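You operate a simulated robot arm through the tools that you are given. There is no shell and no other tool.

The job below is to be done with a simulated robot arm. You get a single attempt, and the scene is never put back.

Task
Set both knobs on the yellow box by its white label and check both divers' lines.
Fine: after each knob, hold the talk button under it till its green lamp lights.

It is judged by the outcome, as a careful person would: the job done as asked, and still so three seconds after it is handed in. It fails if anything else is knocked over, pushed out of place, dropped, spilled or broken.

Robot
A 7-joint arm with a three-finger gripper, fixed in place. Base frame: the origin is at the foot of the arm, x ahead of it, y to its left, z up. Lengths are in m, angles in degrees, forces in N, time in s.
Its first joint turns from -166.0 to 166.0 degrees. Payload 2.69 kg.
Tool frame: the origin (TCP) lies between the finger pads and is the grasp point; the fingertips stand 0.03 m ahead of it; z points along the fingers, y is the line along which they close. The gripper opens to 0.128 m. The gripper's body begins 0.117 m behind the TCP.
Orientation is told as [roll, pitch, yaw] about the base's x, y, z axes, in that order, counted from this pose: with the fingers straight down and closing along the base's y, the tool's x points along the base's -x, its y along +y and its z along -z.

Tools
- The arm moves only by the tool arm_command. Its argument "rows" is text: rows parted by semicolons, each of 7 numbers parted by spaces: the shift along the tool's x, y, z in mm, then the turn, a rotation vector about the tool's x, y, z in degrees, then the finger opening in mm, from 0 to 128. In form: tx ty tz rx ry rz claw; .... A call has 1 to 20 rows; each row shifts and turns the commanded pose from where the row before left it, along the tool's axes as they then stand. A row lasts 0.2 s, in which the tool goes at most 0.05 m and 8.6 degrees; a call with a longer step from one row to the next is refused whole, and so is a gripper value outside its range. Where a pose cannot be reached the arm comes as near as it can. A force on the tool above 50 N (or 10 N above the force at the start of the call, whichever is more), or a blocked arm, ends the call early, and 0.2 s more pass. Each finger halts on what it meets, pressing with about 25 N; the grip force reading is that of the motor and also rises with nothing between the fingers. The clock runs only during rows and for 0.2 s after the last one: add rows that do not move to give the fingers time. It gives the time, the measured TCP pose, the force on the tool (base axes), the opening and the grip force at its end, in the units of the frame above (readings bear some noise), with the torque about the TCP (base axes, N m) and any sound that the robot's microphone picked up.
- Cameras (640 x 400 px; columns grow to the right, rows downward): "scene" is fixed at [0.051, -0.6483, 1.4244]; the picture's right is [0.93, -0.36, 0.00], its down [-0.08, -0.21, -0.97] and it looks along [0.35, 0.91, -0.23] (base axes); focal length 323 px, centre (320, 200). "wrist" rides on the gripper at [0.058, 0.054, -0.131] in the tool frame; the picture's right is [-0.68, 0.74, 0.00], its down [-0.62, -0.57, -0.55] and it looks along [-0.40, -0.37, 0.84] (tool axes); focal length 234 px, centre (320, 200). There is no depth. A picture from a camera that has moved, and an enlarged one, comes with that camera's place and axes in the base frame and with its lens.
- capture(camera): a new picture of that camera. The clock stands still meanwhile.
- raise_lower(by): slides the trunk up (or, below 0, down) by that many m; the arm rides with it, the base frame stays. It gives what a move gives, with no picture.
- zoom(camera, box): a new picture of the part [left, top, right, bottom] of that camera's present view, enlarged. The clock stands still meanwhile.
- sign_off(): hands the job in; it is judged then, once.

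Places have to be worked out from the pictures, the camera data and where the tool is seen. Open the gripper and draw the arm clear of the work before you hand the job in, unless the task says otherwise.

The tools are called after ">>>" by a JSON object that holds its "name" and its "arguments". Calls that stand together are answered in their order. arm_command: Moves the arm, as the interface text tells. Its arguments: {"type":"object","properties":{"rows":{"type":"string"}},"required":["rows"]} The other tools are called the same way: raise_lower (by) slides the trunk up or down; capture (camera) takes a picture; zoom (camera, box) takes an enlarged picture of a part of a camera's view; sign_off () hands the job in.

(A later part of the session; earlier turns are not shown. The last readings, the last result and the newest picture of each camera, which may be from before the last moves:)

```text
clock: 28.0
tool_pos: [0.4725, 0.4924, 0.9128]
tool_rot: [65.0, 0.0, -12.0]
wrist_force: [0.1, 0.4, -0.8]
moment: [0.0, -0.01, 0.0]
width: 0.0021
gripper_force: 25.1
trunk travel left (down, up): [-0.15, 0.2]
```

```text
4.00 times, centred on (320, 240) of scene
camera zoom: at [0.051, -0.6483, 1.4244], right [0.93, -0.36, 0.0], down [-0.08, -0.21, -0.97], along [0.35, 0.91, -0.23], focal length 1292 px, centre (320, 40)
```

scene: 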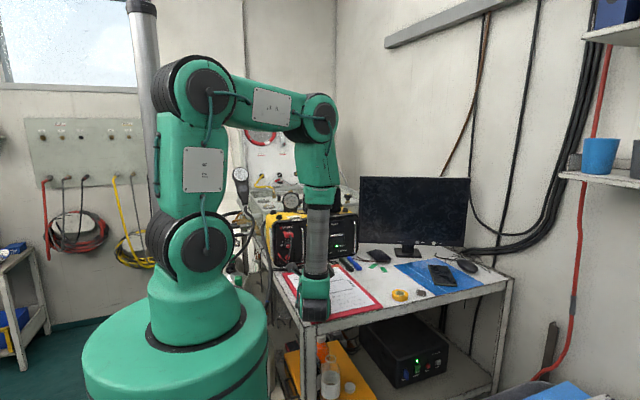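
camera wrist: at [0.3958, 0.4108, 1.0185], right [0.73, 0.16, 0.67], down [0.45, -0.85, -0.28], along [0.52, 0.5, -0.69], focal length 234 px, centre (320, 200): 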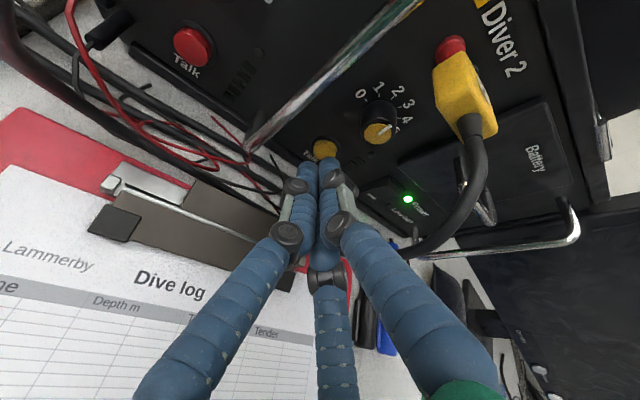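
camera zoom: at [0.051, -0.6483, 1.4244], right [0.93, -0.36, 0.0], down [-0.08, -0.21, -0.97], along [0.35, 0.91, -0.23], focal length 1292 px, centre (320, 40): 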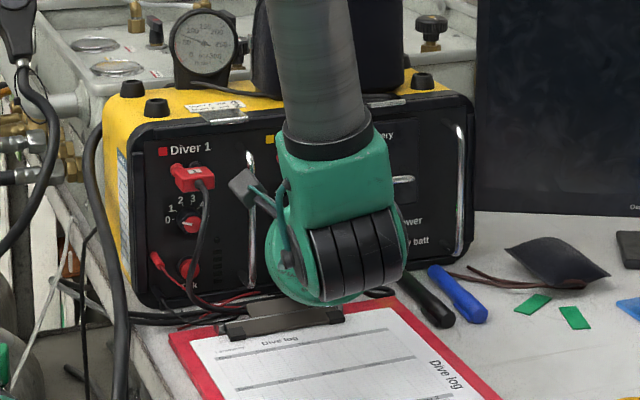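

The fingertip is lined up with button 2. Before pressing, I check knob 2's pointer precisely with a strong zoom.

>>> {"name": "zoom", "arguments": {"camera": "wrist", "box": [350, 80, 414, 150]}}

>>> {"name": "zoom", "arguments": {"camera": "wrist", "box": [290, 120, 360, 190]}}

```text
5.71 times, centred on (382, 115) of wrist
camera zoom: at [0.3958, 0.4108, 1.0185], right [0.73, 0.16, 0.67], down [0.45, -0.85, -0.28], along [0.52, 0.5, -0.69], focal length 1338 px, centre (-34, 686)
```

zoom: 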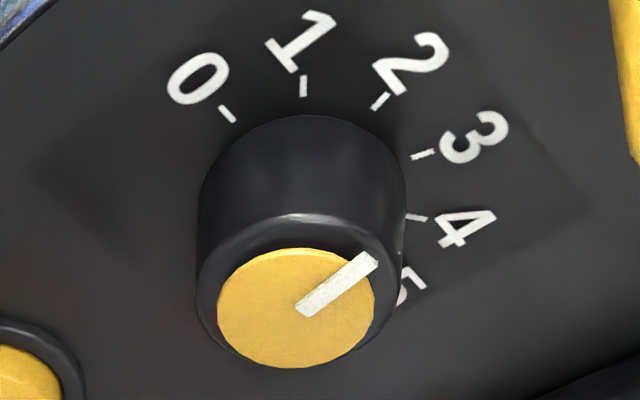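

```text
5.71 times, centred on (325, 155) of wrist
camera zoom: at [0.3958, 0.4108, 1.0185], right [0.73, 0.16, 0.67], down [0.45, -0.85, -0.28], along [0.52, 0.5, -0.69], focal length 1338 px, centre (291, 457)
```

zoom: 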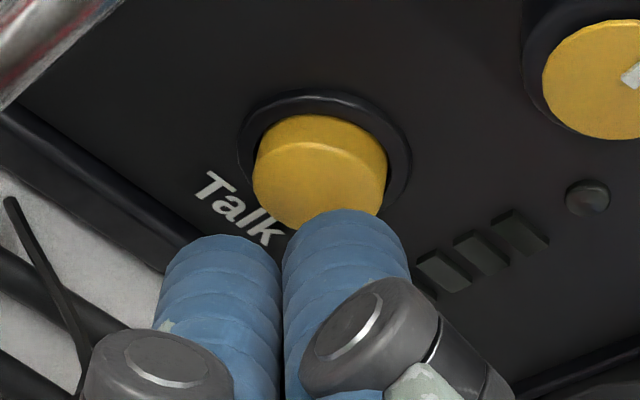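

The zoom resolves it: ticks are exactly 36° apart, and the pointer is at ≈100° where mark 2 is at 108°, so knob 2 is about 8° past 2. I'll go back and correct it before pressing the button.

>>> {"name": "arm_command", "arguments": {"rows": "5 -0.1 -28.4 0 0 0 0;5 -0.1 -30 0 0 0 0;5 -0.1 -20 0 0 0 0;0 0 0 -8.334 0 0 15;0 0 0 -8.333 0 0 30;0 0 0 -8.333 0 0 38;0 0 0 0 -8 0 38;0 0 25 0 0 0 38;0 0 30 0 0 0 38;0 0 25 0 0 0 38;-0.1 1.9 0.04 2.736 0 7.518 38;0 0 0 0 0 0 38"}}

>>> {"name": "zoom", "arguments": {"camera": "wrist", "box": [280, 120, 360, 200]}}

```text
clock: 30.6
tool_pos: [0.4706, 0.5006, 0.9494]
tool_rot: [87.2, 7.5, -20.3]
wrist_force: [0.3, -0.6, -0.3]
moment: [-0.01, -0.01, 0.01]
width: 0.0383
gripper_force: 0.0
trunk travel left (down, up): [-0.15, 0.2]
```

```text
5.00 times, centred on (320, 160) of wrist
camera zoom: at [0.3794, 0.3978, 1.0171], right [0.73, -0.23, 0.64], down [0.31, -0.73, -0.61], along [0.61, 0.65, -0.46], focal length 1171 px, centre (320, 400)
```

zoom: 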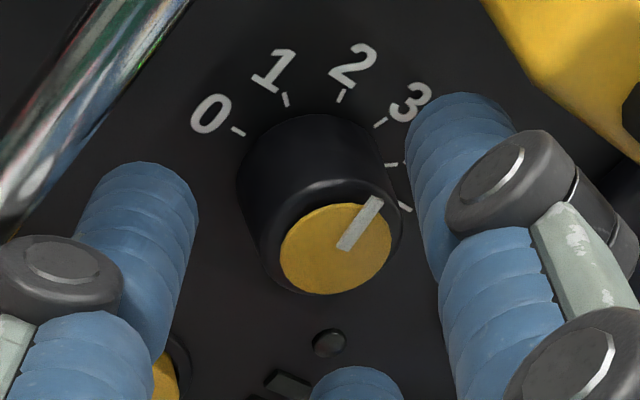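

In place with tool rolled +8°. I engage and grip, then check whether gripping itself moves the knob.

>>> {"name": "arm_command", "arguments": {"rows": "0 0 8 0 0 0 38;0 0 7 0 0 0 38;0 0 0 0 0 0 28;0 0 0 0 0 0 22;0 0 0 0 0 0 15;0 0 0 0 0 0 10;0 0 0 0 0 0 5;0 0 0 0 0 0 5"}}

>>> {"name": "zoom", "arguments": {"camera": "wrist", "box": [280, 130, 360, 210]}}

```text
clock: 32.4
tool_pos: [0.4753, 0.5147, 0.9482]
tool_rot: [87.2, 7.4, -20.1]
wrist_force: [-3.0, -1.8, 5.1]
moment: [0.21, -0.03, 0.33]
width: 0.0249
gripper_force: 45.3
trunk travel left (down, up): [-0.15, 0.2]
```

```text
5.00 times, centred on (320, 170) of wrist
camera zoom: at [0.3844, 0.4117, 1.0164], right [0.73, -0.23, 0.64], down [0.31, -0.73, -0.61], along [0.61, 0.65, -0.46], focal length 1171 px, centre (320, 350)
```

zoom: 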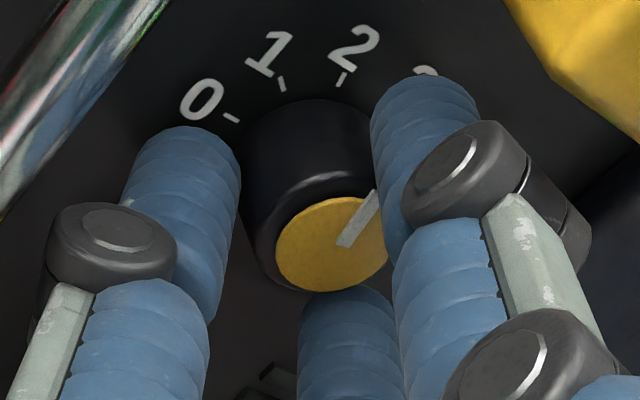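

The pointer didn't shift on gripping. I turn it back 8° counter-clockwise, release, back off and re-measure.

>>> {"name": "arm_command", "arguments": {"rows": "-0.02 -0.6 0.01 -1.368 0 -3.759 5;-0.02 -0.6 0.01 -1.368 0 -3.759 5;0 0 0 0 0 0 5;0 0 0 0 0 0 20;0 0 0 0 0 0 38;0 0 -15 0 0 0 38;0 0 -25 0 0 0 38;0 0 -30 0 0 0 38;0 0 0 0 0 0 38"}}

>>> {"name": "capture", "arguments": {"camera": "wrist"}}

>>> {"name": "zoom", "arguments": {"camera": "wrist", "box": [290, 100, 350, 170]}}

```text
clock: 34.4
tool_pos: [0.4502, 0.4508, 0.9448]
tool_rot: [90.0, 0.0, -19.9]
wrist_force: [-0.6, -0.7, 0.4]
moment: [-0.04, 0.01, -0.01]
width: 0.0381
gripper_force: 0.1
trunk travel left (down, up): [-0.15, 0.2]
```

```text
taken
camera wrist: at [0.3514, 0.3469, 1.001], right [0.64, -0.23, 0.74], down [0.39, -0.73, -0.57], along [0.67, 0.65, -0.37], focal length 234 px, centre (320, 200)
```

wrist: 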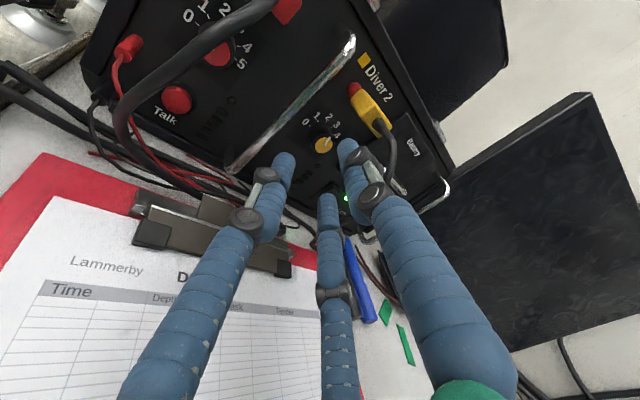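

```text
5.71 times, centred on (320, 135) of wrist
camera zoom: at [0.3514, 0.3469, 1.001], right [0.64, -0.23, 0.74], down [0.39, -0.73, -0.57], along [0.67, 0.65, -0.37], focal length 1338 px, centre (320, 571)
```

zoom: 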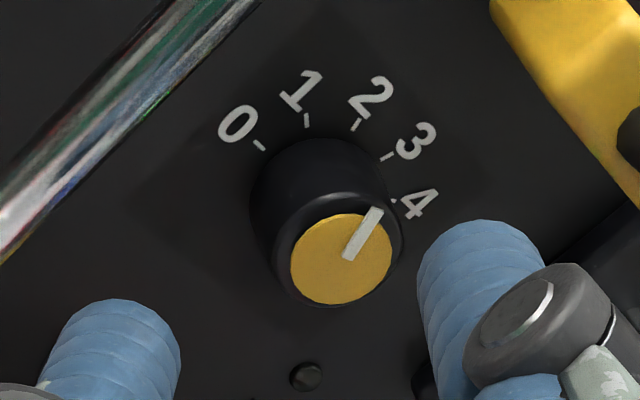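

Knob 2 now reads ≈108°, right on mark 2. I withdraw, close the fingers and return to the button 2 standoff, then advance to just short of contact.

>>> {"name": "arm_command", "arguments": {"rows": "0 0 -25 0 0 0 38;0 0 0 0 8 0 20;0 0 0 8.333 0 0 0;0 0 0 8.333 0 0 0;0 0 0 8.334 0 0 0;-5 0.1 20 0 0 0 0;-5 0.1 30 0 0 0 0;-5 0.1 28.4 0 0 0 0;0 0 12 0 0 0 0;0 0 10 0 0 0 0;0 0 0 0 0 0 0"}}

>>> {"name": "zoom", "arguments": {"camera": "wrist", "box": [280, 110, 400, 190]}}

```text
clock: 36.8
tool_pos: [0.4767, 0.5115, 0.9044]
tool_rot: [65.0, 0.0, -12.0]
wrist_force: [-0.8, 0.4, 0.2]
moment: [-0.01, 0.0, 0.01]
width: 0.0022
gripper_force: 25.1
trunk travel left (down, up): [-0.15, 0.2]
```

```text
5.00 times, centred on (340, 150) of wrist
camera zoom: at [0.3994, 0.43, 1.0098], right [0.73, 0.16, 0.67], down [0.45, -0.85, -0.28], along [0.52, 0.5, -0.69], focal length 1171 px, centre (220, 450)
```

zoom: 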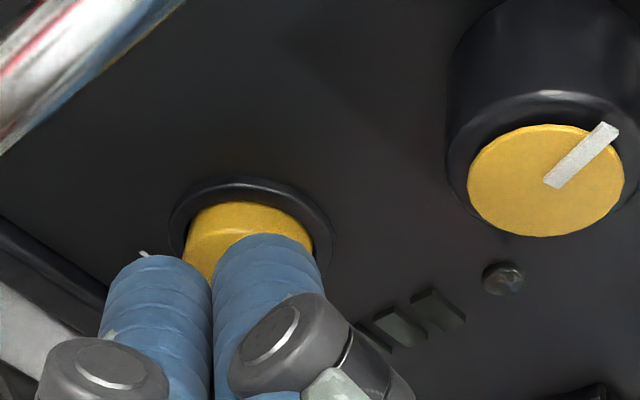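

Fingertip is right in front of button 2. I press gently in 1.5–2 mm steps straight into the panel and read the force.

>>> {"name": "arm_command", "arguments": {"rows": "0.42 0.83 1.77 0 0 0 0;0.42 0.83 1.77 0 0 0 0;0.42 0.83 1.77 0 0 0 0;0 0 0 0 0 0 0"}}

>>> {"name": "zoom", "arguments": {"camera": "wrist", "box": [280, 110, 400, 190]}}

```text
clock: 37.8
tool_pos: [0.4763, 0.5177, 0.9049]
tool_rot: [65.0, 0.0, -11.9]
wrist_force: [-0.9, -0.4, -0.1]
moment: [-0.01, -0.02, 0.05]
width: 0.0022
gripper_force: 25.3
trunk travel left (down, up): [-0.15, 0.2]
```

```text
5.00 times, centred on (340, 150) of wrist
camera zoom: at [0.3994, 0.4361, 1.0097], right [0.73, 0.16, 0.67], down [0.45, -0.85, -0.28], along [0.52, 0.5, -0.69], focal length 1171 px, centre (220, 450)
```

zoom: 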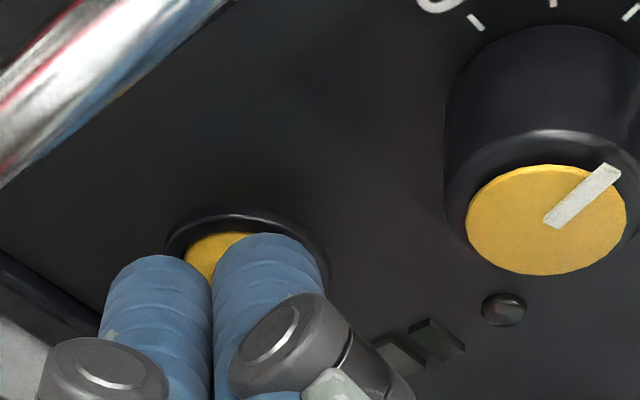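

No contact yet, and the leading edge looks ~4–5 mm high on the button. I drop 4 mm and continue pressing.

>>> {"name": "arm_command", "arguments": {"rows": "0 -3.63 1.69 0 0 0 0;0.31 0.62 1.33 0 0 0 0;0.31 0.62 1.33 0 0 0 0;0.31 0.62 1.33 0 0 0 0;0 0 0 0 0 0 0"}}

>>> {"name": "zoom", "arguments": {"camera": "wrist", "box": [280, 110, 400, 190]}}

```text
clock: 39.0
tool_pos: [0.4765, 0.5213, 0.902]
tool_rot: [65.1, 0.1, -12.1]
wrist_force: [4.1, -12.5, 5.4]
moment: [0.18, -0.02, -0.19]
width: 0.0022
gripper_force: 24.8
trunk travel left (down, up): [-0.15, 0.2]
heard: click, click
```

```text
5.00 times, centred on (340, 150) of wrist
camera zoom: at [0.3994, 0.44, 1.0058], right [0.73, 0.16, 0.67], down [0.45, -0.85, -0.28], along [0.52, 0.5, -0.69], focal length 1171 px, centre (220, 450)
```

zoom: 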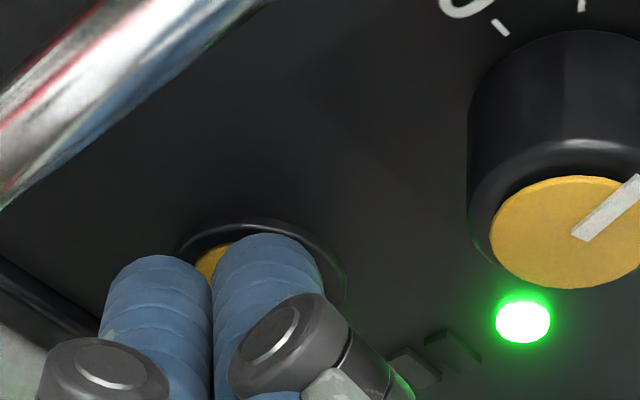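

Clicks heard and Diver 2's lamp is green. I hold a moment longer, then release straight back and look at the lamp again.

>>> {"name": "arm_command", "arguments": {"rows": "0 0 0 0 0 0 0;0 0 0 0 0 0 0;0 0 0 0 0 0 0"}}

>>> {"name": "zoom", "arguments": {"camera": "wrist", "box": [280, 110, 400, 190]}}

>>> {"name": "arm_command", "arguments": {"rows": "-0.6 -1.2 -2.7 0 0 0 0;-1.2 -2.4 -5.4 0 0 0 0;0 0 -20 0 0 0 0;0 0 -30 0 0 0 0;0 0 0 0 0 0 0"}}

>>> {"name": "capture", "arguments": {"camera": "wrist"}}

>>> {"name": "zoom", "arguments": {"camera": "wrist", "box": [290, 60, 410, 170]}}

```text
clock: 39.8
tool_pos: [0.4762, 0.522, 0.902]
tool_rot: [65.0, -0.1, -12.0]
wrist_force: [1.8, -12.2, 5.9]
moment: [0.18, -0.03, -0.12]
width: 0.0022
gripper_force: 25.4
trunk travel left (down, up): [-0.15, 0.2]
```

```text
5.00 times, centred on (340, 150) of wrist
camera zoom: at [0.3992, 0.4401, 1.0058], right [0.73, 0.16, 0.67], down [0.45, -0.85, -0.28], along [0.52, 0.5, -0.69], focal length 1171 px, centre (220, 450)
```

zoom: 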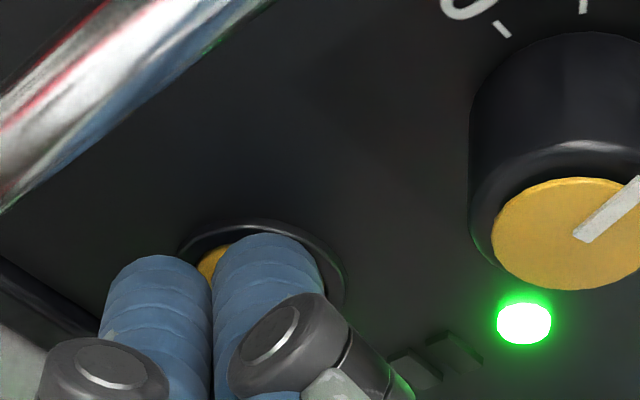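

```text
clock: 41.0
tool_pos: [0.4666, 0.4699, 0.9226]
tool_rot: [65.0, 0.0, -12.0]
wrist_force: [0.2, 0.0, -0.7]
moment: [0.0, -0.07, 0.0]
width: 0.0021
gripper_force: 25.0
trunk travel left (down, up): [-0.15, 0.2]
```

```text
taken
camera wrist: at [0.3889, 0.387, 1.0272], right [0.73, 0.16, 0.67], down [0.45, -0.85, -0.28], along [0.52, 0.5, -0.69], focal length 234 px, centre (320, 200)
```

wrist: 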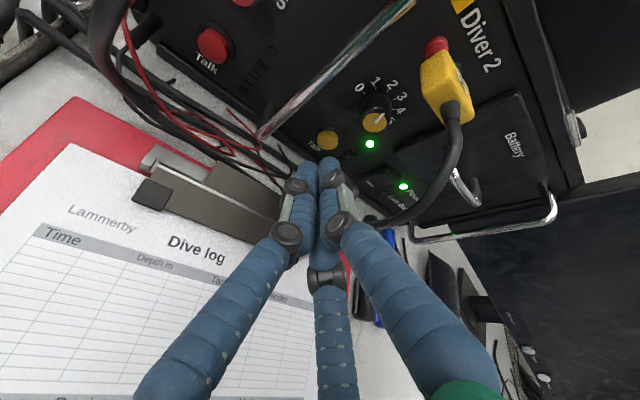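

```text
3.64 times, centred on (350, 115) of wrist
camera zoom: at [0.3889, 0.387, 1.0272], right [0.73, 0.16, 0.67], down [0.45, -0.85, -0.28], along [0.52, 0.5, -0.69], focal length 852 px, centre (211, 509)
```

zoom: 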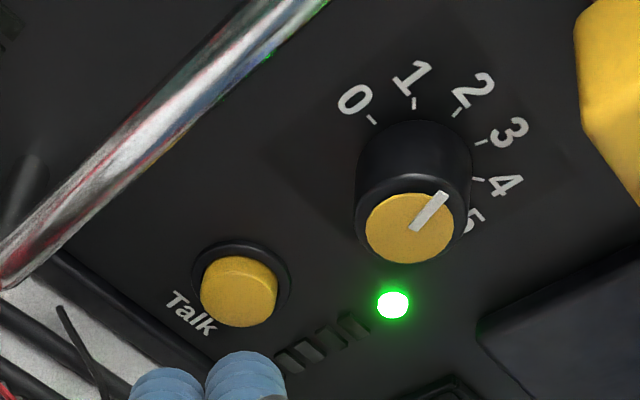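

Lamp 2 stays green after release and knob 2 reads ≈107–108°, on mark 2. Now Diver 1: knob at ≈(0.371, 0.532, 0.950); its cable hangs to its left, so I retreat and approach from the right (yaw −20°).

>>> {"name": "arm_command", "arguments": {"rows": "0 0 -27 0 0 0 0;0 0 -27 0 0 0 0;0 0 -27 0 0 0 0;0 0 0 -8.334 0 0 0;0 0 0 -8.333 0 0 0;0 0 0 -8.333 0 0 0;0 0 0 0 8 0 10;0 0 0 0 8 0 20;0 0 0 0 8 0 34;0 0 0 0 8 0 34;25.9 -9.3 -4.5 0 0 0 34;0 0 0 0 0 0 34"}}

>>> {"name": "capture", "arguments": {"camera": "wrist"}}

>>> {"name": "zoom", "arguments": {"camera": "wrist", "box": [230, 20, 400, 190]}}

>>> {"name": "capture", "arguments": {"camera": "scene"}}

```text
clock: 43.6
tool_pos: [0.4307, 0.3844, 0.9465]
tool_rot: [90.0, 0.0, 20.2]
wrist_force: [0.1, -0.6, -0.2]
moment: [0.01, -0.02, 0.04]
width: 0.0345
gripper_force: 0.1
trunk travel left (down, up): [-0.15, 0.2]
```

```text
taken
camera wrist: at [0.4189, 0.2408, 1.0007], right [0.64, 0.23, 0.74], down [0.77, -0.3, -0.57], along [0.09, 0.92, -0.37], focal length 234 px, centre (320, 200)
```

wrist: 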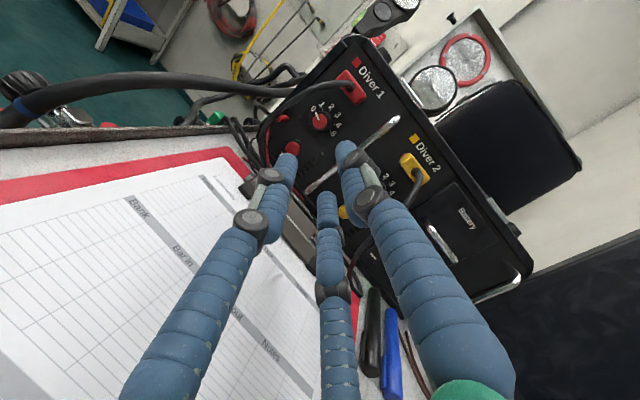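

```text
2.35 times, centred on (315, 105) of wrist
camera zoom: at [0.4189, 0.2408, 1.0007], right [0.64, 0.23, 0.74], down [0.77, -0.3, -0.57], along [0.09, 0.92, -0.37], focal length 551 px, centre (332, 424)
```

zoom: 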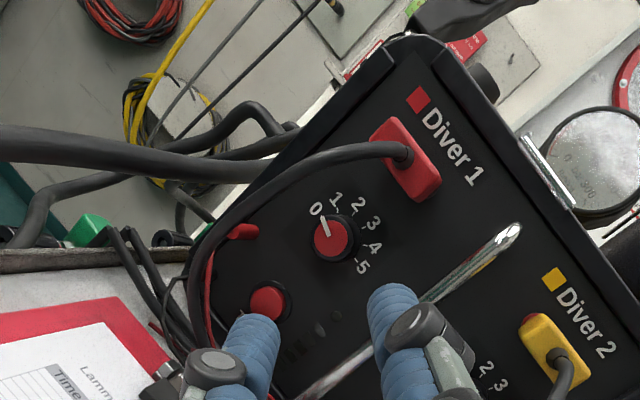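

```text
taken
```

scene: 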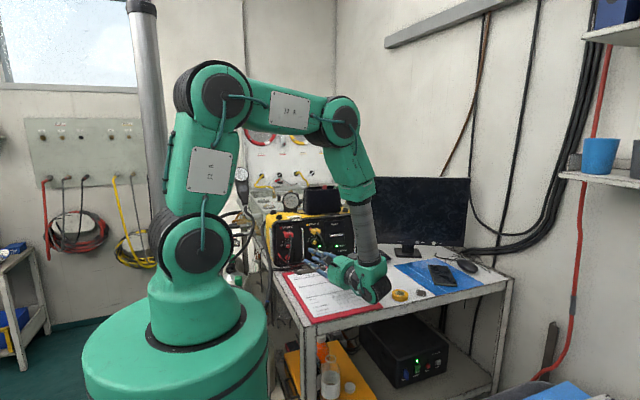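

Knob 1 lines up as predicted. I go to the 80 mm standoff and roll the tool to come from the upper right (φ=−25°), then look.

>>> {"name": "arm_command", "arguments": {"rows": "0 0 30 0 0 0 34;0 0 30 0 0 0 34;0.2 3.88 0.07 2.12 0 -5.828 34;0.2 3.88 0.07 2.12 0 -5.828 34;0.2 3.88 0.07 2.12 0 -5.828 34;0.2 3.88 0.07 2.12 0 -5.828 34;0 0 0 0 0 0 34"}}

>>> {"name": "capture", "arguments": {"camera": "wrist"}}

>>> {"name": "zoom", "arguments": {"camera": "wrist", "box": [250, 70, 390, 210]}}

>>> {"name": "zoom", "arguments": {"camera": "scene", "box": [262, 195, 342, 275]}}

```text
clock: 45.2
tool_pos: [0.4052, 0.4402, 0.9612]
tool_rot: [81.1, -23.3, 21.8]
wrist_force: [-0.5, -1.1, 0.2]
moment: [-0.02, 0.0, -0.01]
width: 0.0342
gripper_force: 0.0
trunk travel left (down, up): [-0.15, 0.2]
```

```text
taken
camera wrist: at [0.3733, 0.2977, 1.0068], right [0.27, 0.23, 0.94], down [0.93, -0.31, -0.19], along [0.24, 0.92, -0.3], focal length 234 px, centre (320, 200)
```

wrist: 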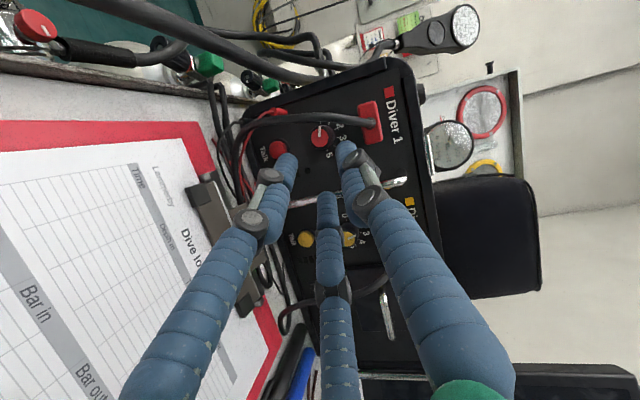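

```text
2.86 times, centred on (320, 140) of wrist
camera zoom: at [0.3733, 0.2977, 1.0068], right [0.27, 0.23, 0.94], down [0.93, -0.31, -0.19], along [0.24, 0.92, -0.3], focal length 669 px, centre (320, 371)
```

zoom: 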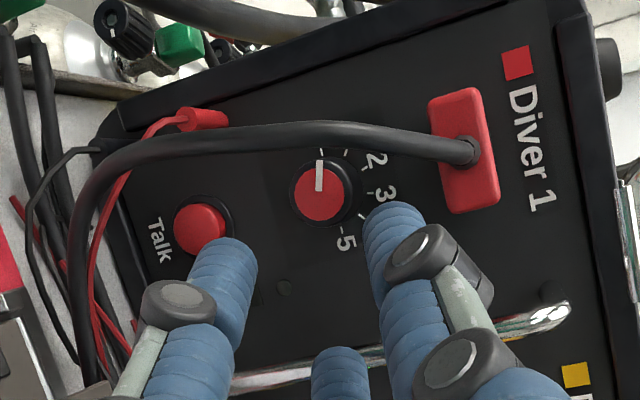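

```text
5.00 times, centred on (302, 235) of scene
camera zoom: at [0.051, -0.6483, 1.4244], right [0.93, -0.36, 0.0], down [-0.08, -0.21, -0.97], along [0.35, 0.91, -0.23], focal length 1615 px, centre (410, 25)
```

zoom: 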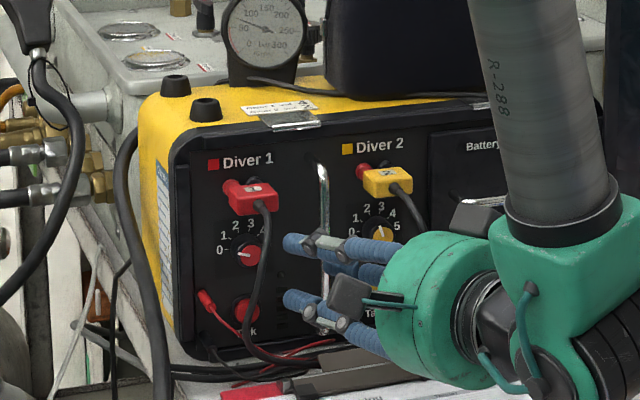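

Aim is good and the cable lies beyond the fingers' outer side. I advance 40 mm and check clearance to the cable.

>>> {"name": "arm_command", "arguments": {"rows": "0 0 15 0 0 0 34;0 0 15 0 0 0 34;0 0 10 0 0 0 34;0 0 0 0 0 0 34"}}

>>> {"name": "zoom", "arguments": {"camera": "wrist", "box": [240, 70, 400, 220]}}

>>> {"name": "zoom", "arguments": {"camera": "scene", "box": [275, 205, 325, 255]}}

```text
clock: 46.2
tool_pos: [0.3929, 0.4786, 0.9567]
tool_rot: [80.9, -23.2, 21.8]
wrist_force: [0.2, 0.3, 0.5]
moment: [0.01, -0.02, 0.02]
width: 0.034
gripper_force: 0.1
trunk travel left (down, up): [-0.15, 0.2]
```

```text
2.67 times, centred on (320, 145) of wrist
camera zoom: at [0.3602, 0.3359, 1.0015], right [0.27, 0.23, 0.94], down [0.93, -0.31, -0.19], along [0.24, 0.92, -0.3], focal length 624 px, centre (320, 347)
```

zoom: 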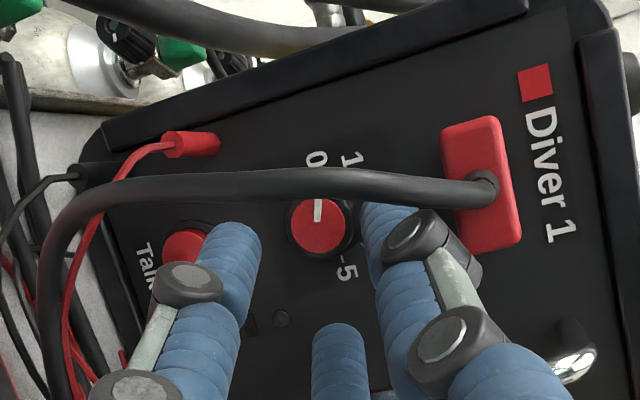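

```text
8.00 times, centred on (300, 230) of scene
camera zoom: at [0.051, -0.6483, 1.4244], right [0.93, -0.36, 0.0], down [-0.08, -0.21, -0.97], along [0.35, 0.91, -0.23], focal length 2584 px, centre (480, -40)
```

zoom: 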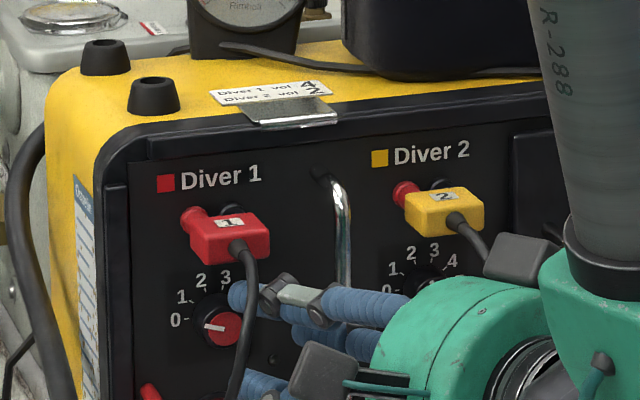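

The cable passes about 20 mm outboard of the upper finger; I want more margin, so I roll to φ=−18° and narrow the opening to 31 mm, then advance to just in front of the knob.

>>> {"name": "arm_command", "arguments": {"rows": "0.15 -2.63 0.05 -2.326 0 6.392 31;0 0 13 0 0 0 31;0 0 12 0 0 0 31;0 0 0 0 0 0 31"}}

>>> {"name": "zoom", "arguments": {"camera": "wrist", "box": [240, 90, 400, 230]}}

>>> {"name": "zoom", "arguments": {"camera": "scene", "box": [275, 205, 325, 255]}}

```text
clock: 47.2
tool_pos: [0.3845, 0.5021, 0.9515]
tool_rot: [83.7, -16.9, 20.9]
wrist_force: [0.5, 0.6, 0.2]
moment: [-0.01, 0.04, -0.02]
width: 0.0311
gripper_force: 0.1
trunk travel left (down, up): [-0.15, 0.2]
```

```text
2.86 times, centred on (320, 160) of wrist
camera zoom: at [0.3586, 0.3591, 0.9996], right [0.38, 0.23, 0.9], down [0.9, -0.31, -0.3], along [0.2, 0.92, -0.32], focal length 669 px, centre (320, 314)
```

zoom: 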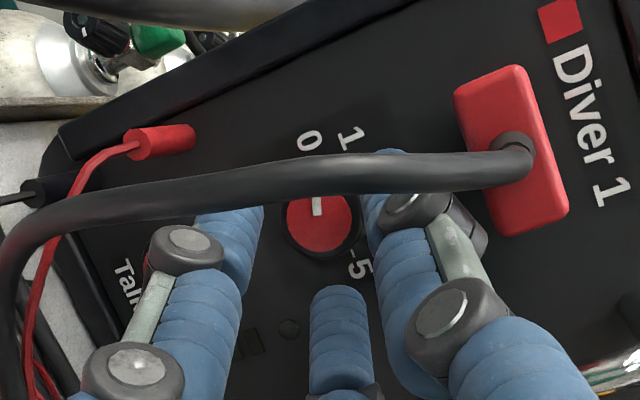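

```text
8.00 times, centred on (300, 230) of scene
camera zoom: at [0.051, -0.6483, 1.4244], right [0.93, -0.36, 0.0], down [-0.08, -0.21, -0.97], along [0.35, 0.91, -0.23], focal length 2584 px, centre (480, -40)
```

zoom: 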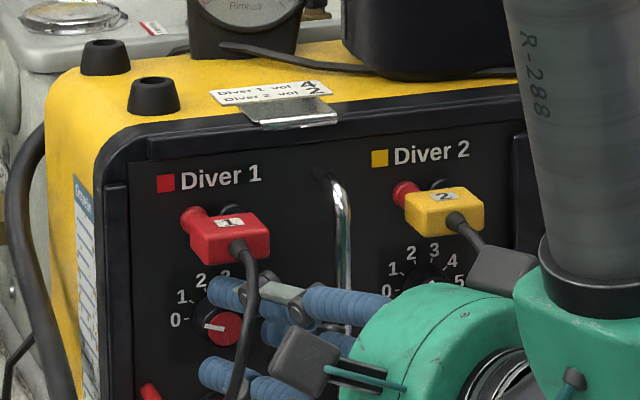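

Clear so far (force ≈0). I advance the last 14 mm and close gently, watching the load.

>>> {"name": "arm_command", "arguments": {"rows": "0 0 7 0 0 0 31;0 0 7 0 0 0 31;0 0 0 0 0 0 26;0 0 0 0 0 0 22;0 0 0 0 0 0 18;0 0 0 0 0 0 15"}}

>>> {"name": "zoom", "arguments": {"camera": "wrist", "box": [240, 90, 400, 230]}}

```text
clock: 48.6
tool_pos: [0.3819, 0.5152, 0.9495]
tool_rot: [83.6, -16.9, 21.0]
wrist_force: [3.3, 2.9, 3.4]
moment: [0.2, 0.0, -0.28]
width: 0.0248
gripper_force: 44.7
trunk travel left (down, up): [-0.15, 0.2]
```

```text
2.86 times, centred on (320, 160) of wrist
camera zoom: at [0.3548, 0.3722, 0.9986], right [0.38, 0.23, 0.9], down [0.9, -0.31, -0.3], along [0.2, 0.92, -0.32], focal length 669 px, centre (320, 314)
```

zoom: 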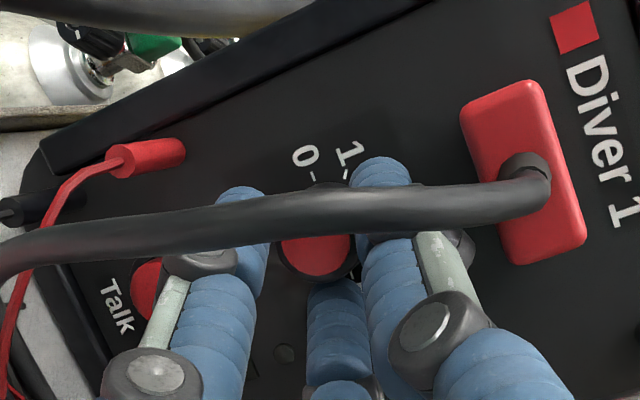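

Firm, balanced grip on knob 1. First 24° clockwise bite.

>>> {"name": "arm_command", "arguments": {"rows": "0.04 -0.89 0.02 -2.052 0 5.638 5;0.04 -0.89 0.02 -2.052 0 5.638 5;0.04 -0.89 0.02 -2.052 0 5.638 5;0.04 -0.89 0.02 -2.052 0 5.638 5;0 0 0 0 0 0 5"}}

>>> {"name": "zoom", "arguments": {"camera": "wrist", "box": [240, 90, 400, 230]}}

>>> {"name": "zoom", "arguments": {"camera": "scene", "box": [262, 195, 402, 335]}}

```text
clock: 49.8
tool_pos: [0.382, 0.5149, 0.9463]
tool_rot: [92.0, 5.8, 20.1]
wrist_force: [-1.6, 11.0, 2.3]
moment: [0.1, -0.03, -0.25]
width: 0.0252
gripper_force: 44.8
trunk travel left (down, up): [-0.15, 0.2]
```

```text
2.86 times, centred on (320, 160) of wrist
camera zoom: at [0.3768, 0.3721, 1.0014], right [0.71, 0.23, 0.67], down [0.7, -0.31, -0.64], along [0.05, 0.92, -0.38], focal length 669 px, centre (320, 314)
```

zoom: 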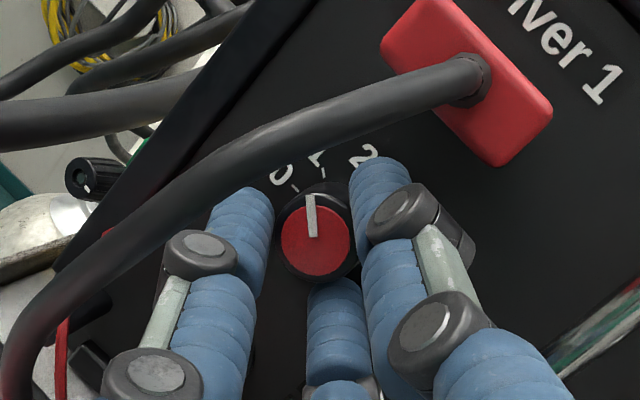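

```text
2.86 times, centred on (332, 265) of scene
camera zoom: at [0.051, -0.6483, 1.4244], right [0.93, -0.36, 0.0], down [-0.08, -0.21, -0.97], along [0.35, 0.91, -0.23], focal length 923 px, centre (286, 14)
```

zoom: 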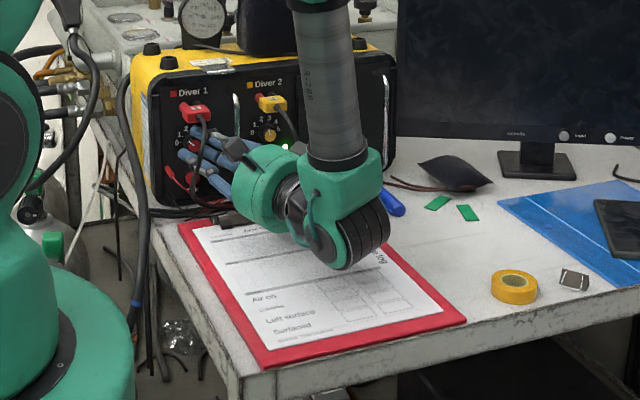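

Works. Next cycle in one go: release, back off, roll back 24°, re-engage, grip, turn 24°.

>>> {"name": "arm_command", "arguments": {"rows": "0 0 0 0 0 0 31;0 0 0 0 0 0 31;0 0 -15 0 0 0 31;0.07 1.43 0.03 2.052 0 -5.638 31;0.07 1.43 0.03 2.052 0 -5.638 31;0.07 1.43 0.03 2.052 0 -5.638 31;0.07 1.43 0.03 2.052 0 -5.638 31;0 0 8 0 0 0 31;0 0 7 0 0 0 31;0 0 0 0 0 0 26;0 0 0 0 0 0 22;0 0 0 0 0 0 15;0 0 0 0 0 0 5;0.04 -0.89 0.02 -2.052 0 5.638 5;0.04 -0.89 0.02 -2.052 0 5.638 5;0.04 -0.89 0.02 -2.052 0 5.638 5;0.04 -0.89 0.02 -2.052 0 5.638 5;0 0 0 0 0 0 5"}}

>>> {"name": "zoom", "arguments": {"camera": "wrist", "box": [240, 90, 400, 230]}}

```text
clock: 53.6
tool_pos: [0.3815, 0.5147, 0.9464]
tool_rot: [92.1, 5.7, 20.0]
wrist_force: [-5.8, 8.2, 8.7]
moment: [0.36, 0.08, -0.13]
width: 0.0246
gripper_force: 45.4
trunk travel left (down, up): [-0.15, 0.2]
```

```text
2.86 times, centred on (320, 160) of wrist
camera zoom: at [0.3769, 0.3718, 1.0014], right [0.71, 0.23, 0.67], down [0.7, -0.31, -0.64], along [0.05, 0.92, -0.38], focal length 669 px, centre (320, 314)
```

zoom: 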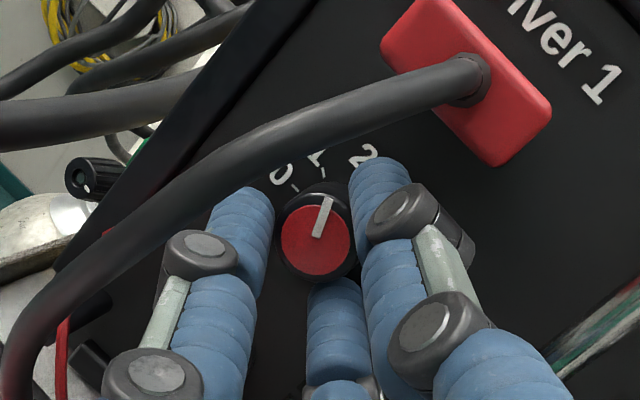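

Second bite done cleanly. Repeating the same cycle.

>>> {"name": "arm_command", "arguments": {"rows": "0 0 0 0 0 0 31;0 0 0 0 0 0 31;0 0 -15 0 0 0 31;0.07 1.43 0.03 2.052 0 -5.638 31;0.07 1.43 0.03 2.052 0 -5.638 31;0.07 1.43 0.03 2.052 0 -5.638 31;0.07 1.43 0.03 2.052 0 -5.638 31;0 0 8 0 0 0 31;0 0 7 0 0 0 31;0 0 0 0 0 0 26;0 0 0 0 0 0 22;0 0 0 0 0 0 15;0 0 0 0 0 0 5;0.04 -0.89 0.02 -2.052 0 5.638 5;0.04 -0.89 0.02 -2.052 0 5.638 5;0.04 -0.89 0.02 -2.052 0 5.638 5;0.04 -0.89 0.02 -2.052 0 5.638 5;0 0 0 0 0 0 5"}}

>>> {"name": "zoom", "arguments": {"camera": "wrist", "box": [240, 90, 400, 230]}}

```text
clock: 57.4
tool_pos: [0.3809, 0.5142, 0.9462]
tool_rot: [92.1, 5.7, 20.1]
wrist_force: [-8.3, 5.0, 10.3]
moment: [0.34, 0.1, -0.08]
width: 0.0247
gripper_force: 44.9
trunk travel left (down, up): [-0.15, 0.2]
```

```text
2.86 times, centred on (320, 160) of wrist
camera zoom: at [0.3769, 0.3715, 1.0014], right [0.71, 0.23, 0.67], down [0.7, -0.3, -0.64], along [0.05, 0.92, -0.38], focal length 669 px, centre (320, 314)
```

zoom: 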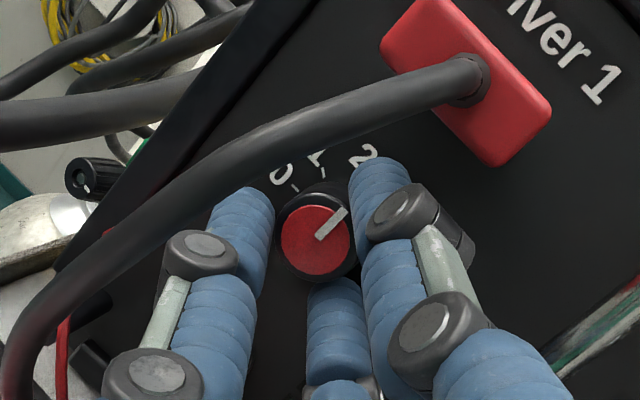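

Third bite done (~72°+). Fourth cycle.

>>> {"name": "arm_command", "arguments": {"rows": "0 0 0 0 0 0 31;0 0 0 0 0 0 31;0 0 -15 0 0 0 31;0.07 1.43 0.03 2.052 0 -5.638 31;0.07 1.43 0.03 2.052 0 -5.638 31;0.07 1.43 0.03 2.052 0 -5.638 31;0.07 1.43 0.03 2.052 0 -5.638 31;0 0 8 0 0 0 31;0 0 7 0 0 0 31;0 0 0 0 0 0 26;0 0 0 0 0 0 22;0 0 0 0 0 0 15;0 0 0 0 0 0 5;0.04 -0.89 0.02 -2.052 0 5.638 5;0.04 -0.89 0.02 -2.052 0 5.638 5;0.04 -0.89 0.02 -2.052 0 5.638 5;0.04 -0.89 0.02 -2.052 0 5.638 5;0 0 0 0 0 0 5"}}

>>> {"name": "zoom", "arguments": {"camera": "wrist", "box": [240, 90, 400, 230]}}

```text
clock: 61.2
tool_pos: [0.3814, 0.515, 0.9473]
tool_rot: [92.1, 5.7, 20.1]
wrist_force: [-9.1, 7.7, 18.0]
moment: [0.63, 0.16, -0.06]
width: 0.0249
gripper_force: 44.8
trunk travel left (down, up): [-0.15, 0.2]
```

```text
2.86 times, centred on (320, 160) of wrist
camera zoom: at [0.3768, 0.3714, 1.0014], right [0.71, 0.23, 0.67], down [0.7, -0.3, -0.64], along [0.05, 0.92, -0.38], focal length 669 px, centre (320, 314)
```

zoom: 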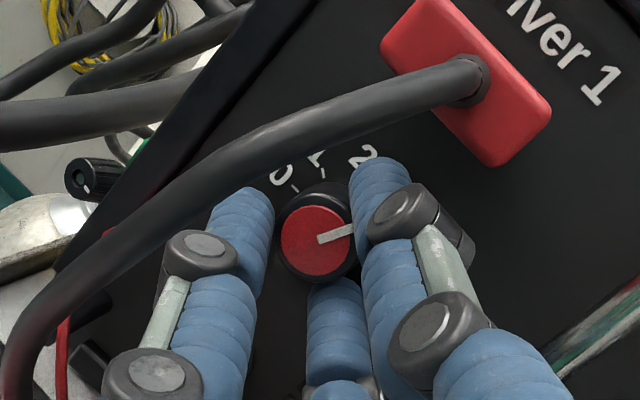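

Pointer now around 62–65°; target mark 4 is at 36°. I release, back off and measure precisely before the last turn.

>>> {"name": "arm_command", "arguments": {"rows": "0 0 0 0 0 0 31;0 0 0 0 0 0 31;0 0 -15 0 0 0 31;0.07 1.43 0.03 2.052 0 -5.638 31;0.07 1.43 0.03 2.052 0 -5.638 31;0.07 1.43 0.03 2.052 0 -5.638 31;0.07 1.43 0.03 2.052 0 -5.638 31;0 0 0 0 0 0 31"}}

>>> {"name": "zoom", "arguments": {"camera": "wrist", "box": [280, 120, 360, 200]}}

>>> {"name": "zoom", "arguments": {"camera": "scene", "box": [280, 210, 320, 250]}}

```text
clock: 63.0
tool_pos: [0.3864, 0.4997, 0.9506]
tool_rot: [83.6, -17.0, 20.9]
wrist_force: [0.3, -0.2, -0.9]
moment: [0.01, -0.01, -0.02]
width: 0.0308
gripper_force: 0.1
trunk travel left (down, up): [-0.15, 0.2]
```

```text
5.00 times, centred on (320, 160) of wrist
camera zoom: at [0.3599, 0.3571, 0.9995], right [0.38, 0.23, 0.9], down [0.9, -0.31, -0.3], along [0.2, 0.92, -0.32], focal length 1171 px, centre (320, 400)
```

zoom: 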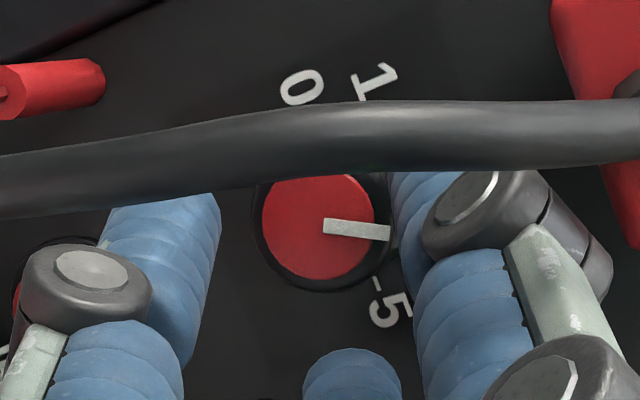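

```text
10.00 times, centred on (300, 230) of scene
camera zoom: at [0.051, -0.6483, 1.4244], right [0.93, -0.36, 0.0], down [-0.08, -0.21, -0.97], along [0.35, 0.91, -0.23], focal length 3229 px, centre (520, -100)
```

zoom: 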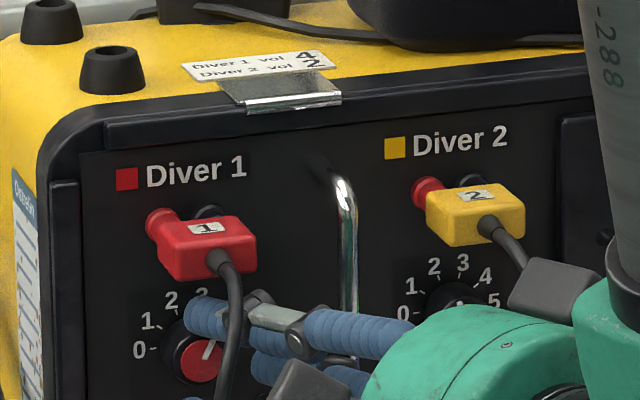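

Pointer measures ≈64°, so 28° more is needed to reach mark 4 (36°). Final bite of 28°, then release and back off for a check.

>>> {"name": "arm_command", "arguments": {"rows": "0.03 0.95 0.01 1.368 0 -3.759 31;0 0 8 0 0 0 31;0 0 7 0 0 0 31;0 0 0 0 0 0 26;0 0 0 0 0 0 22;0 0 0 0 0 0 15;0 0 0 0 0 0 5;0.06 -1.04 0.02 -2.394 0 6.578 5;0.06 -1.04 0.02 -2.394 0 6.578 5;0.06 -1.04 0.02 -2.394 0 6.578 5;0.06 -1.04 0.02 -2.394 0 6.578 5;0 0 0 0 0 0 5;0 0 0 0 0 0 20;0 0 0 0 0 0 31;0 0 -15 0 0 0 31;0 0 -25 0 0 0 31;0 0 0 0 0 0 31"}}

>>> {"name": "zoom", "arguments": {"camera": "wrist", "box": [280, 110, 360, 190]}}

>>> {"name": "capture", "arguments": {"camera": "wrist"}}

```text
clock: 66.6
tool_pos: [0.3944, 0.4761, 0.9446]
tool_rot: [92.0, 5.6, 20.1]
wrist_force: [0.3, -0.1, 0.9]
moment: [0.01, 0.01, 0.01]
width: 0.031
gripper_force: 0.2
trunk travel left (down, up): [-0.15, 0.2]
```

```text
5.00 times, centred on (320, 150) of wrist
camera zoom: at [0.3912, 0.333, 0.9998], right [0.71, 0.23, 0.67], down [0.7, -0.31, -0.64], along [0.06, 0.92, -0.38], focal length 1171 px, centre (320, 450)
```

zoom: 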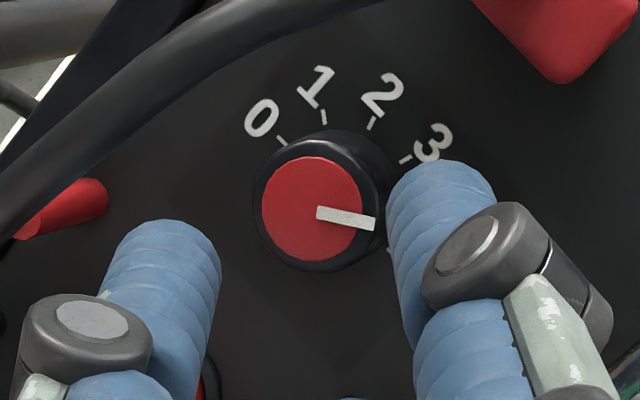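

```text
taken
camera wrist: at [0.3912, 0.333, 0.9998], right [0.71, 0.23, 0.67], down [0.7, -0.31, -0.64], along [0.06, 0.92, -0.38], focal length 234 px, centre (320, 200)
```

wrist: 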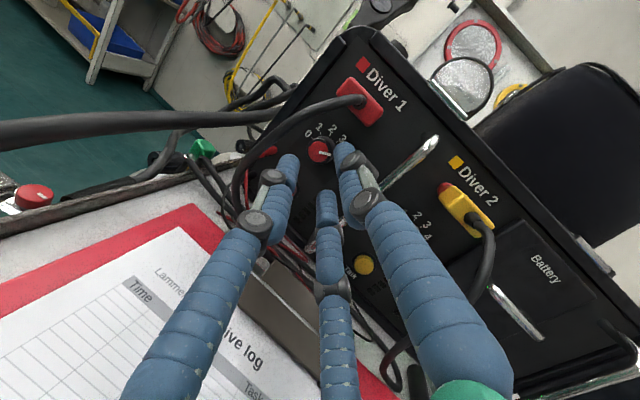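

Measured against the ticks, knob 1 points at ≈33–34° — mark 4 (36°) within measuring error. Now I withdraw, close the fingers and set up on talk button 1 from above, slightly from the right.

>>> {"name": "arm_command", "arguments": {"rows": "0 0 -35 0 0 0 31;0 0 -35 0 0 0 31;0 0 0 2.052 0 -5.638 15;0 0 0 0 -8 0 0;0 0 0 8.333 0 0 0;0 0 0 8.333 0 0 0;0 0 0 8.334 0 0 0;5 4.2 21 0 0 0 0;5 4.2 21 0 0 0 0;5.1 4.3 21.2 0 0 0 0;0 0 0 0 0 0 0"}}

>>> {"name": "capture", "arguments": {"camera": "wrist"}}

>>> {"name": "zoom", "arguments": {"camera": "wrist", "box": [240, 50, 400, 190]}}

>>> {"name": "zoom", "arguments": {"camera": "scene", "box": [262, 205, 342, 285]}}

```text
clock: 69.0
tool_pos: [0.3915, 0.4698, 0.9251]
tool_rot: [65.1, 0.0, 12.0]
wrist_force: [-0.8, 0.8, 0.6]
moment: [0.0, 0.03, -0.02]
width: 0.0024
gripper_force: 24.9
trunk travel left (down, up): [-0.15, 0.2]
```

```text
taken
camera wrist: at [0.3539, 0.3638, 1.0313], right [0.6, 0.45, 0.67], down [0.76, -0.59, -0.28], along [0.27, 0.67, -0.69], focal length 234 px, centre (320, 200)
```

wrist: 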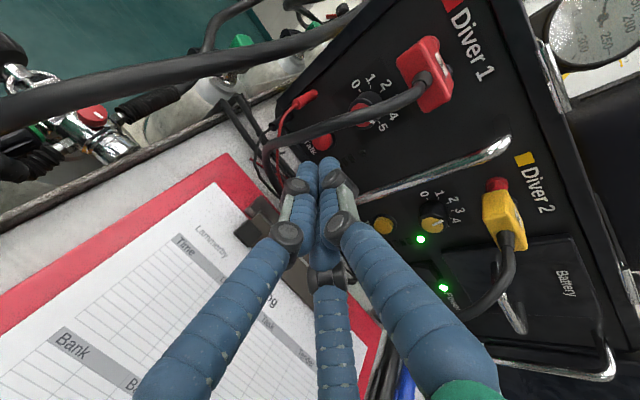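

```text
2.86 times, centred on (320, 120) of wrist
camera zoom: at [0.3539, 0.3638, 1.0313], right [0.6, 0.45, 0.67], down [0.76, -0.59, -0.28], along [0.27, 0.67, -0.69], focal length 669 px, centre (320, 429)
```

zoom: 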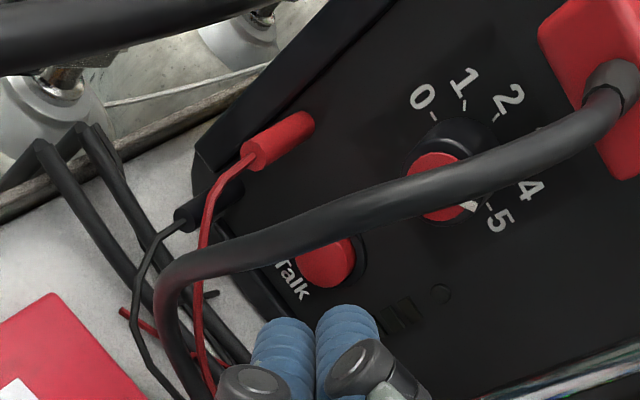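

```text
5.00 times, centred on (302, 245) of scene
camera zoom: at [0.051, -0.6483, 1.4244], right [0.93, -0.36, 0.0], down [-0.08, -0.21, -0.97], along [0.35, 0.91, -0.23], focal length 1615 px, centre (410, -25)
```

zoom: 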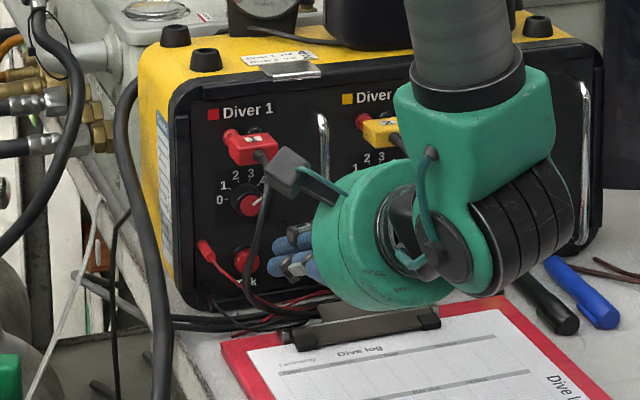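

The camera block would pass ~34 mm from cable 1, so I roll the tool 30° clockwise to swing it up and away (this also makes one fingertip lead exactly), then move to ~15 mm short of button 1.

>>> {"name": "arm_command", "arguments": {"rows": "0 0 0 0 0 7.5 0;0 0 0 0 0 7.5 0;0 0 0 0 0 7.5 0;0 0 0 0 0 7.5 0;2.5 -1.1 15 0 0 0 0;2.5 -1.1 15 0 0 0 0;2.4 -1 15.4 0 0 0 0;0 0 0 0 0 0 0"}}

>>> {"name": "capture", "arguments": {"camera": "wrist"}}

>>> {"name": "zoom", "arguments": {"camera": "wrist", "box": [270, 80, 390, 190]}}

>>> {"name": "zoom", "arguments": {"camera": "scene", "box": [262, 205, 342, 285]}}

```text
clock: 70.8
tool_pos: [0.3748, 0.508, 0.9075]
tool_rot: [61.8, 26.9, -1.8]
wrist_force: [0.0, 0.2, -0.1]
moment: [-0.01, -0.01, -0.01]
width: 0.0021
gripper_force: 24.7
trunk travel left (down, up): [-0.15, 0.2]
```

```text
taken
camera wrist: at [0.3693, 0.4188, 1.033], right [0.91, 0.32, 0.27], down [0.42, -0.76, -0.49], along [0.05, 0.56, -0.83], focal length 234 px, centre (320, 200)
```

wrist: 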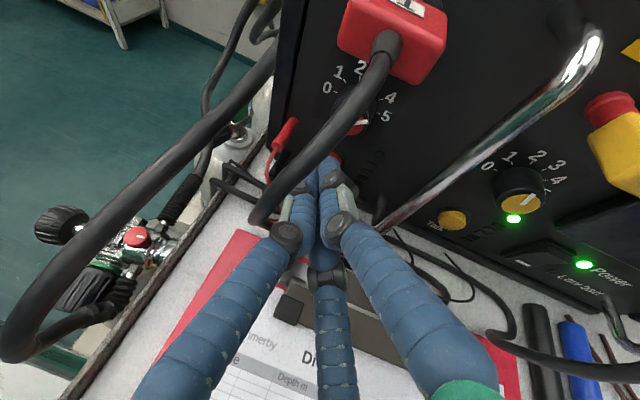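

```text
3.64 times, centred on (330, 135) of wrist
camera zoom: at [0.3693, 0.4188, 1.033], right [0.91, 0.32, 0.27], down [0.42, -0.76, -0.49], along [0.05, 0.56, -0.83], focal length 852 px, centre (284, 436)
```

zoom: 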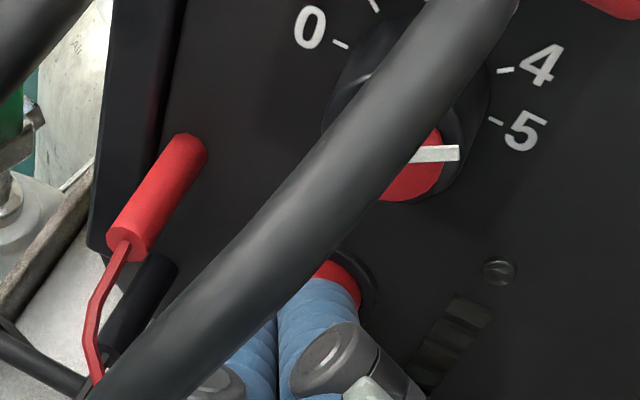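

```text
5.00 times, centred on (302, 245) of scene
camera zoom: at [0.051, -0.6483, 1.4244], right [0.93, -0.36, 0.0], down [-0.08, -0.21, -0.97], along [0.35, 0.91, -0.23], focal length 1615 px, centre (410, -25)
```

zoom: 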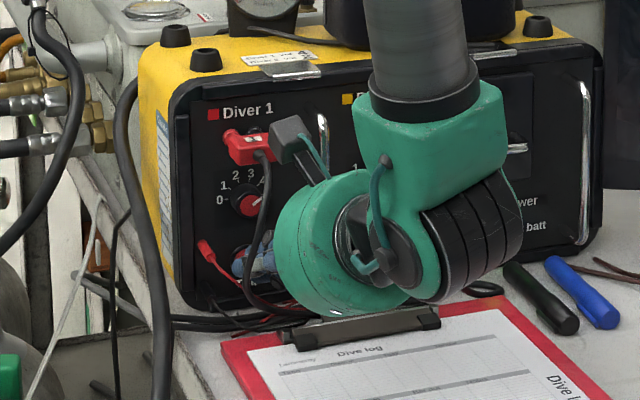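

Lined up with button 1, camera block clear of the cable. I go in 10 mm and then press straight into the panel in small steps.

>>> {"name": "arm_command", "arguments": {"rows": "0 0 5 0 0 0 0;0 0 5 0 0 0 0;0.04 0.69 1.33 0 0 0 0;0.04 0.69 1.33 0 0 0 0;0.04 0.69 1.33 0 0 0 0;0 0 0 0 0 0 0"}}

>>> {"name": "zoom", "arguments": {"camera": "wrist", "box": [270, 80, 390, 190]}}

```text
clock: 72.2
tool_pos: [0.3728, 0.5203, 0.9034]
tool_rot: [61.8, 26.9, -1.6]
wrist_force: [1.3, -11.2, 2.4]
moment: [0.04, 0.03, -0.04]
width: 0.0023
gripper_force: 25.0
trunk travel left (down, up): [-0.15, 0.2]
heard: click
```

```text
3.64 times, centred on (330, 135) of wrist
camera zoom: at [0.3676, 0.431, 1.0283], right [0.91, 0.32, 0.27], down [0.42, -0.76, -0.49], along [0.05, 0.56, -0.83], focal length 852 px, centre (284, 436)
```

zoom: 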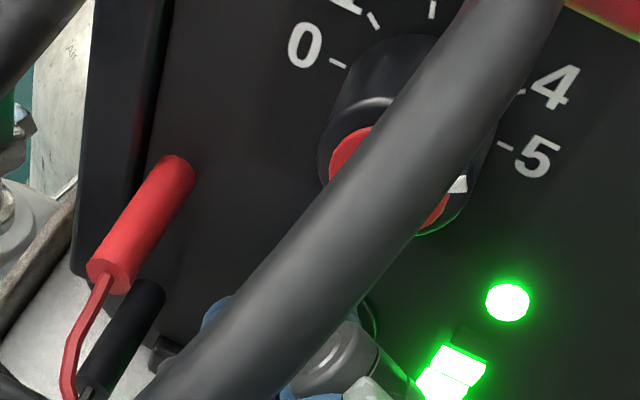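

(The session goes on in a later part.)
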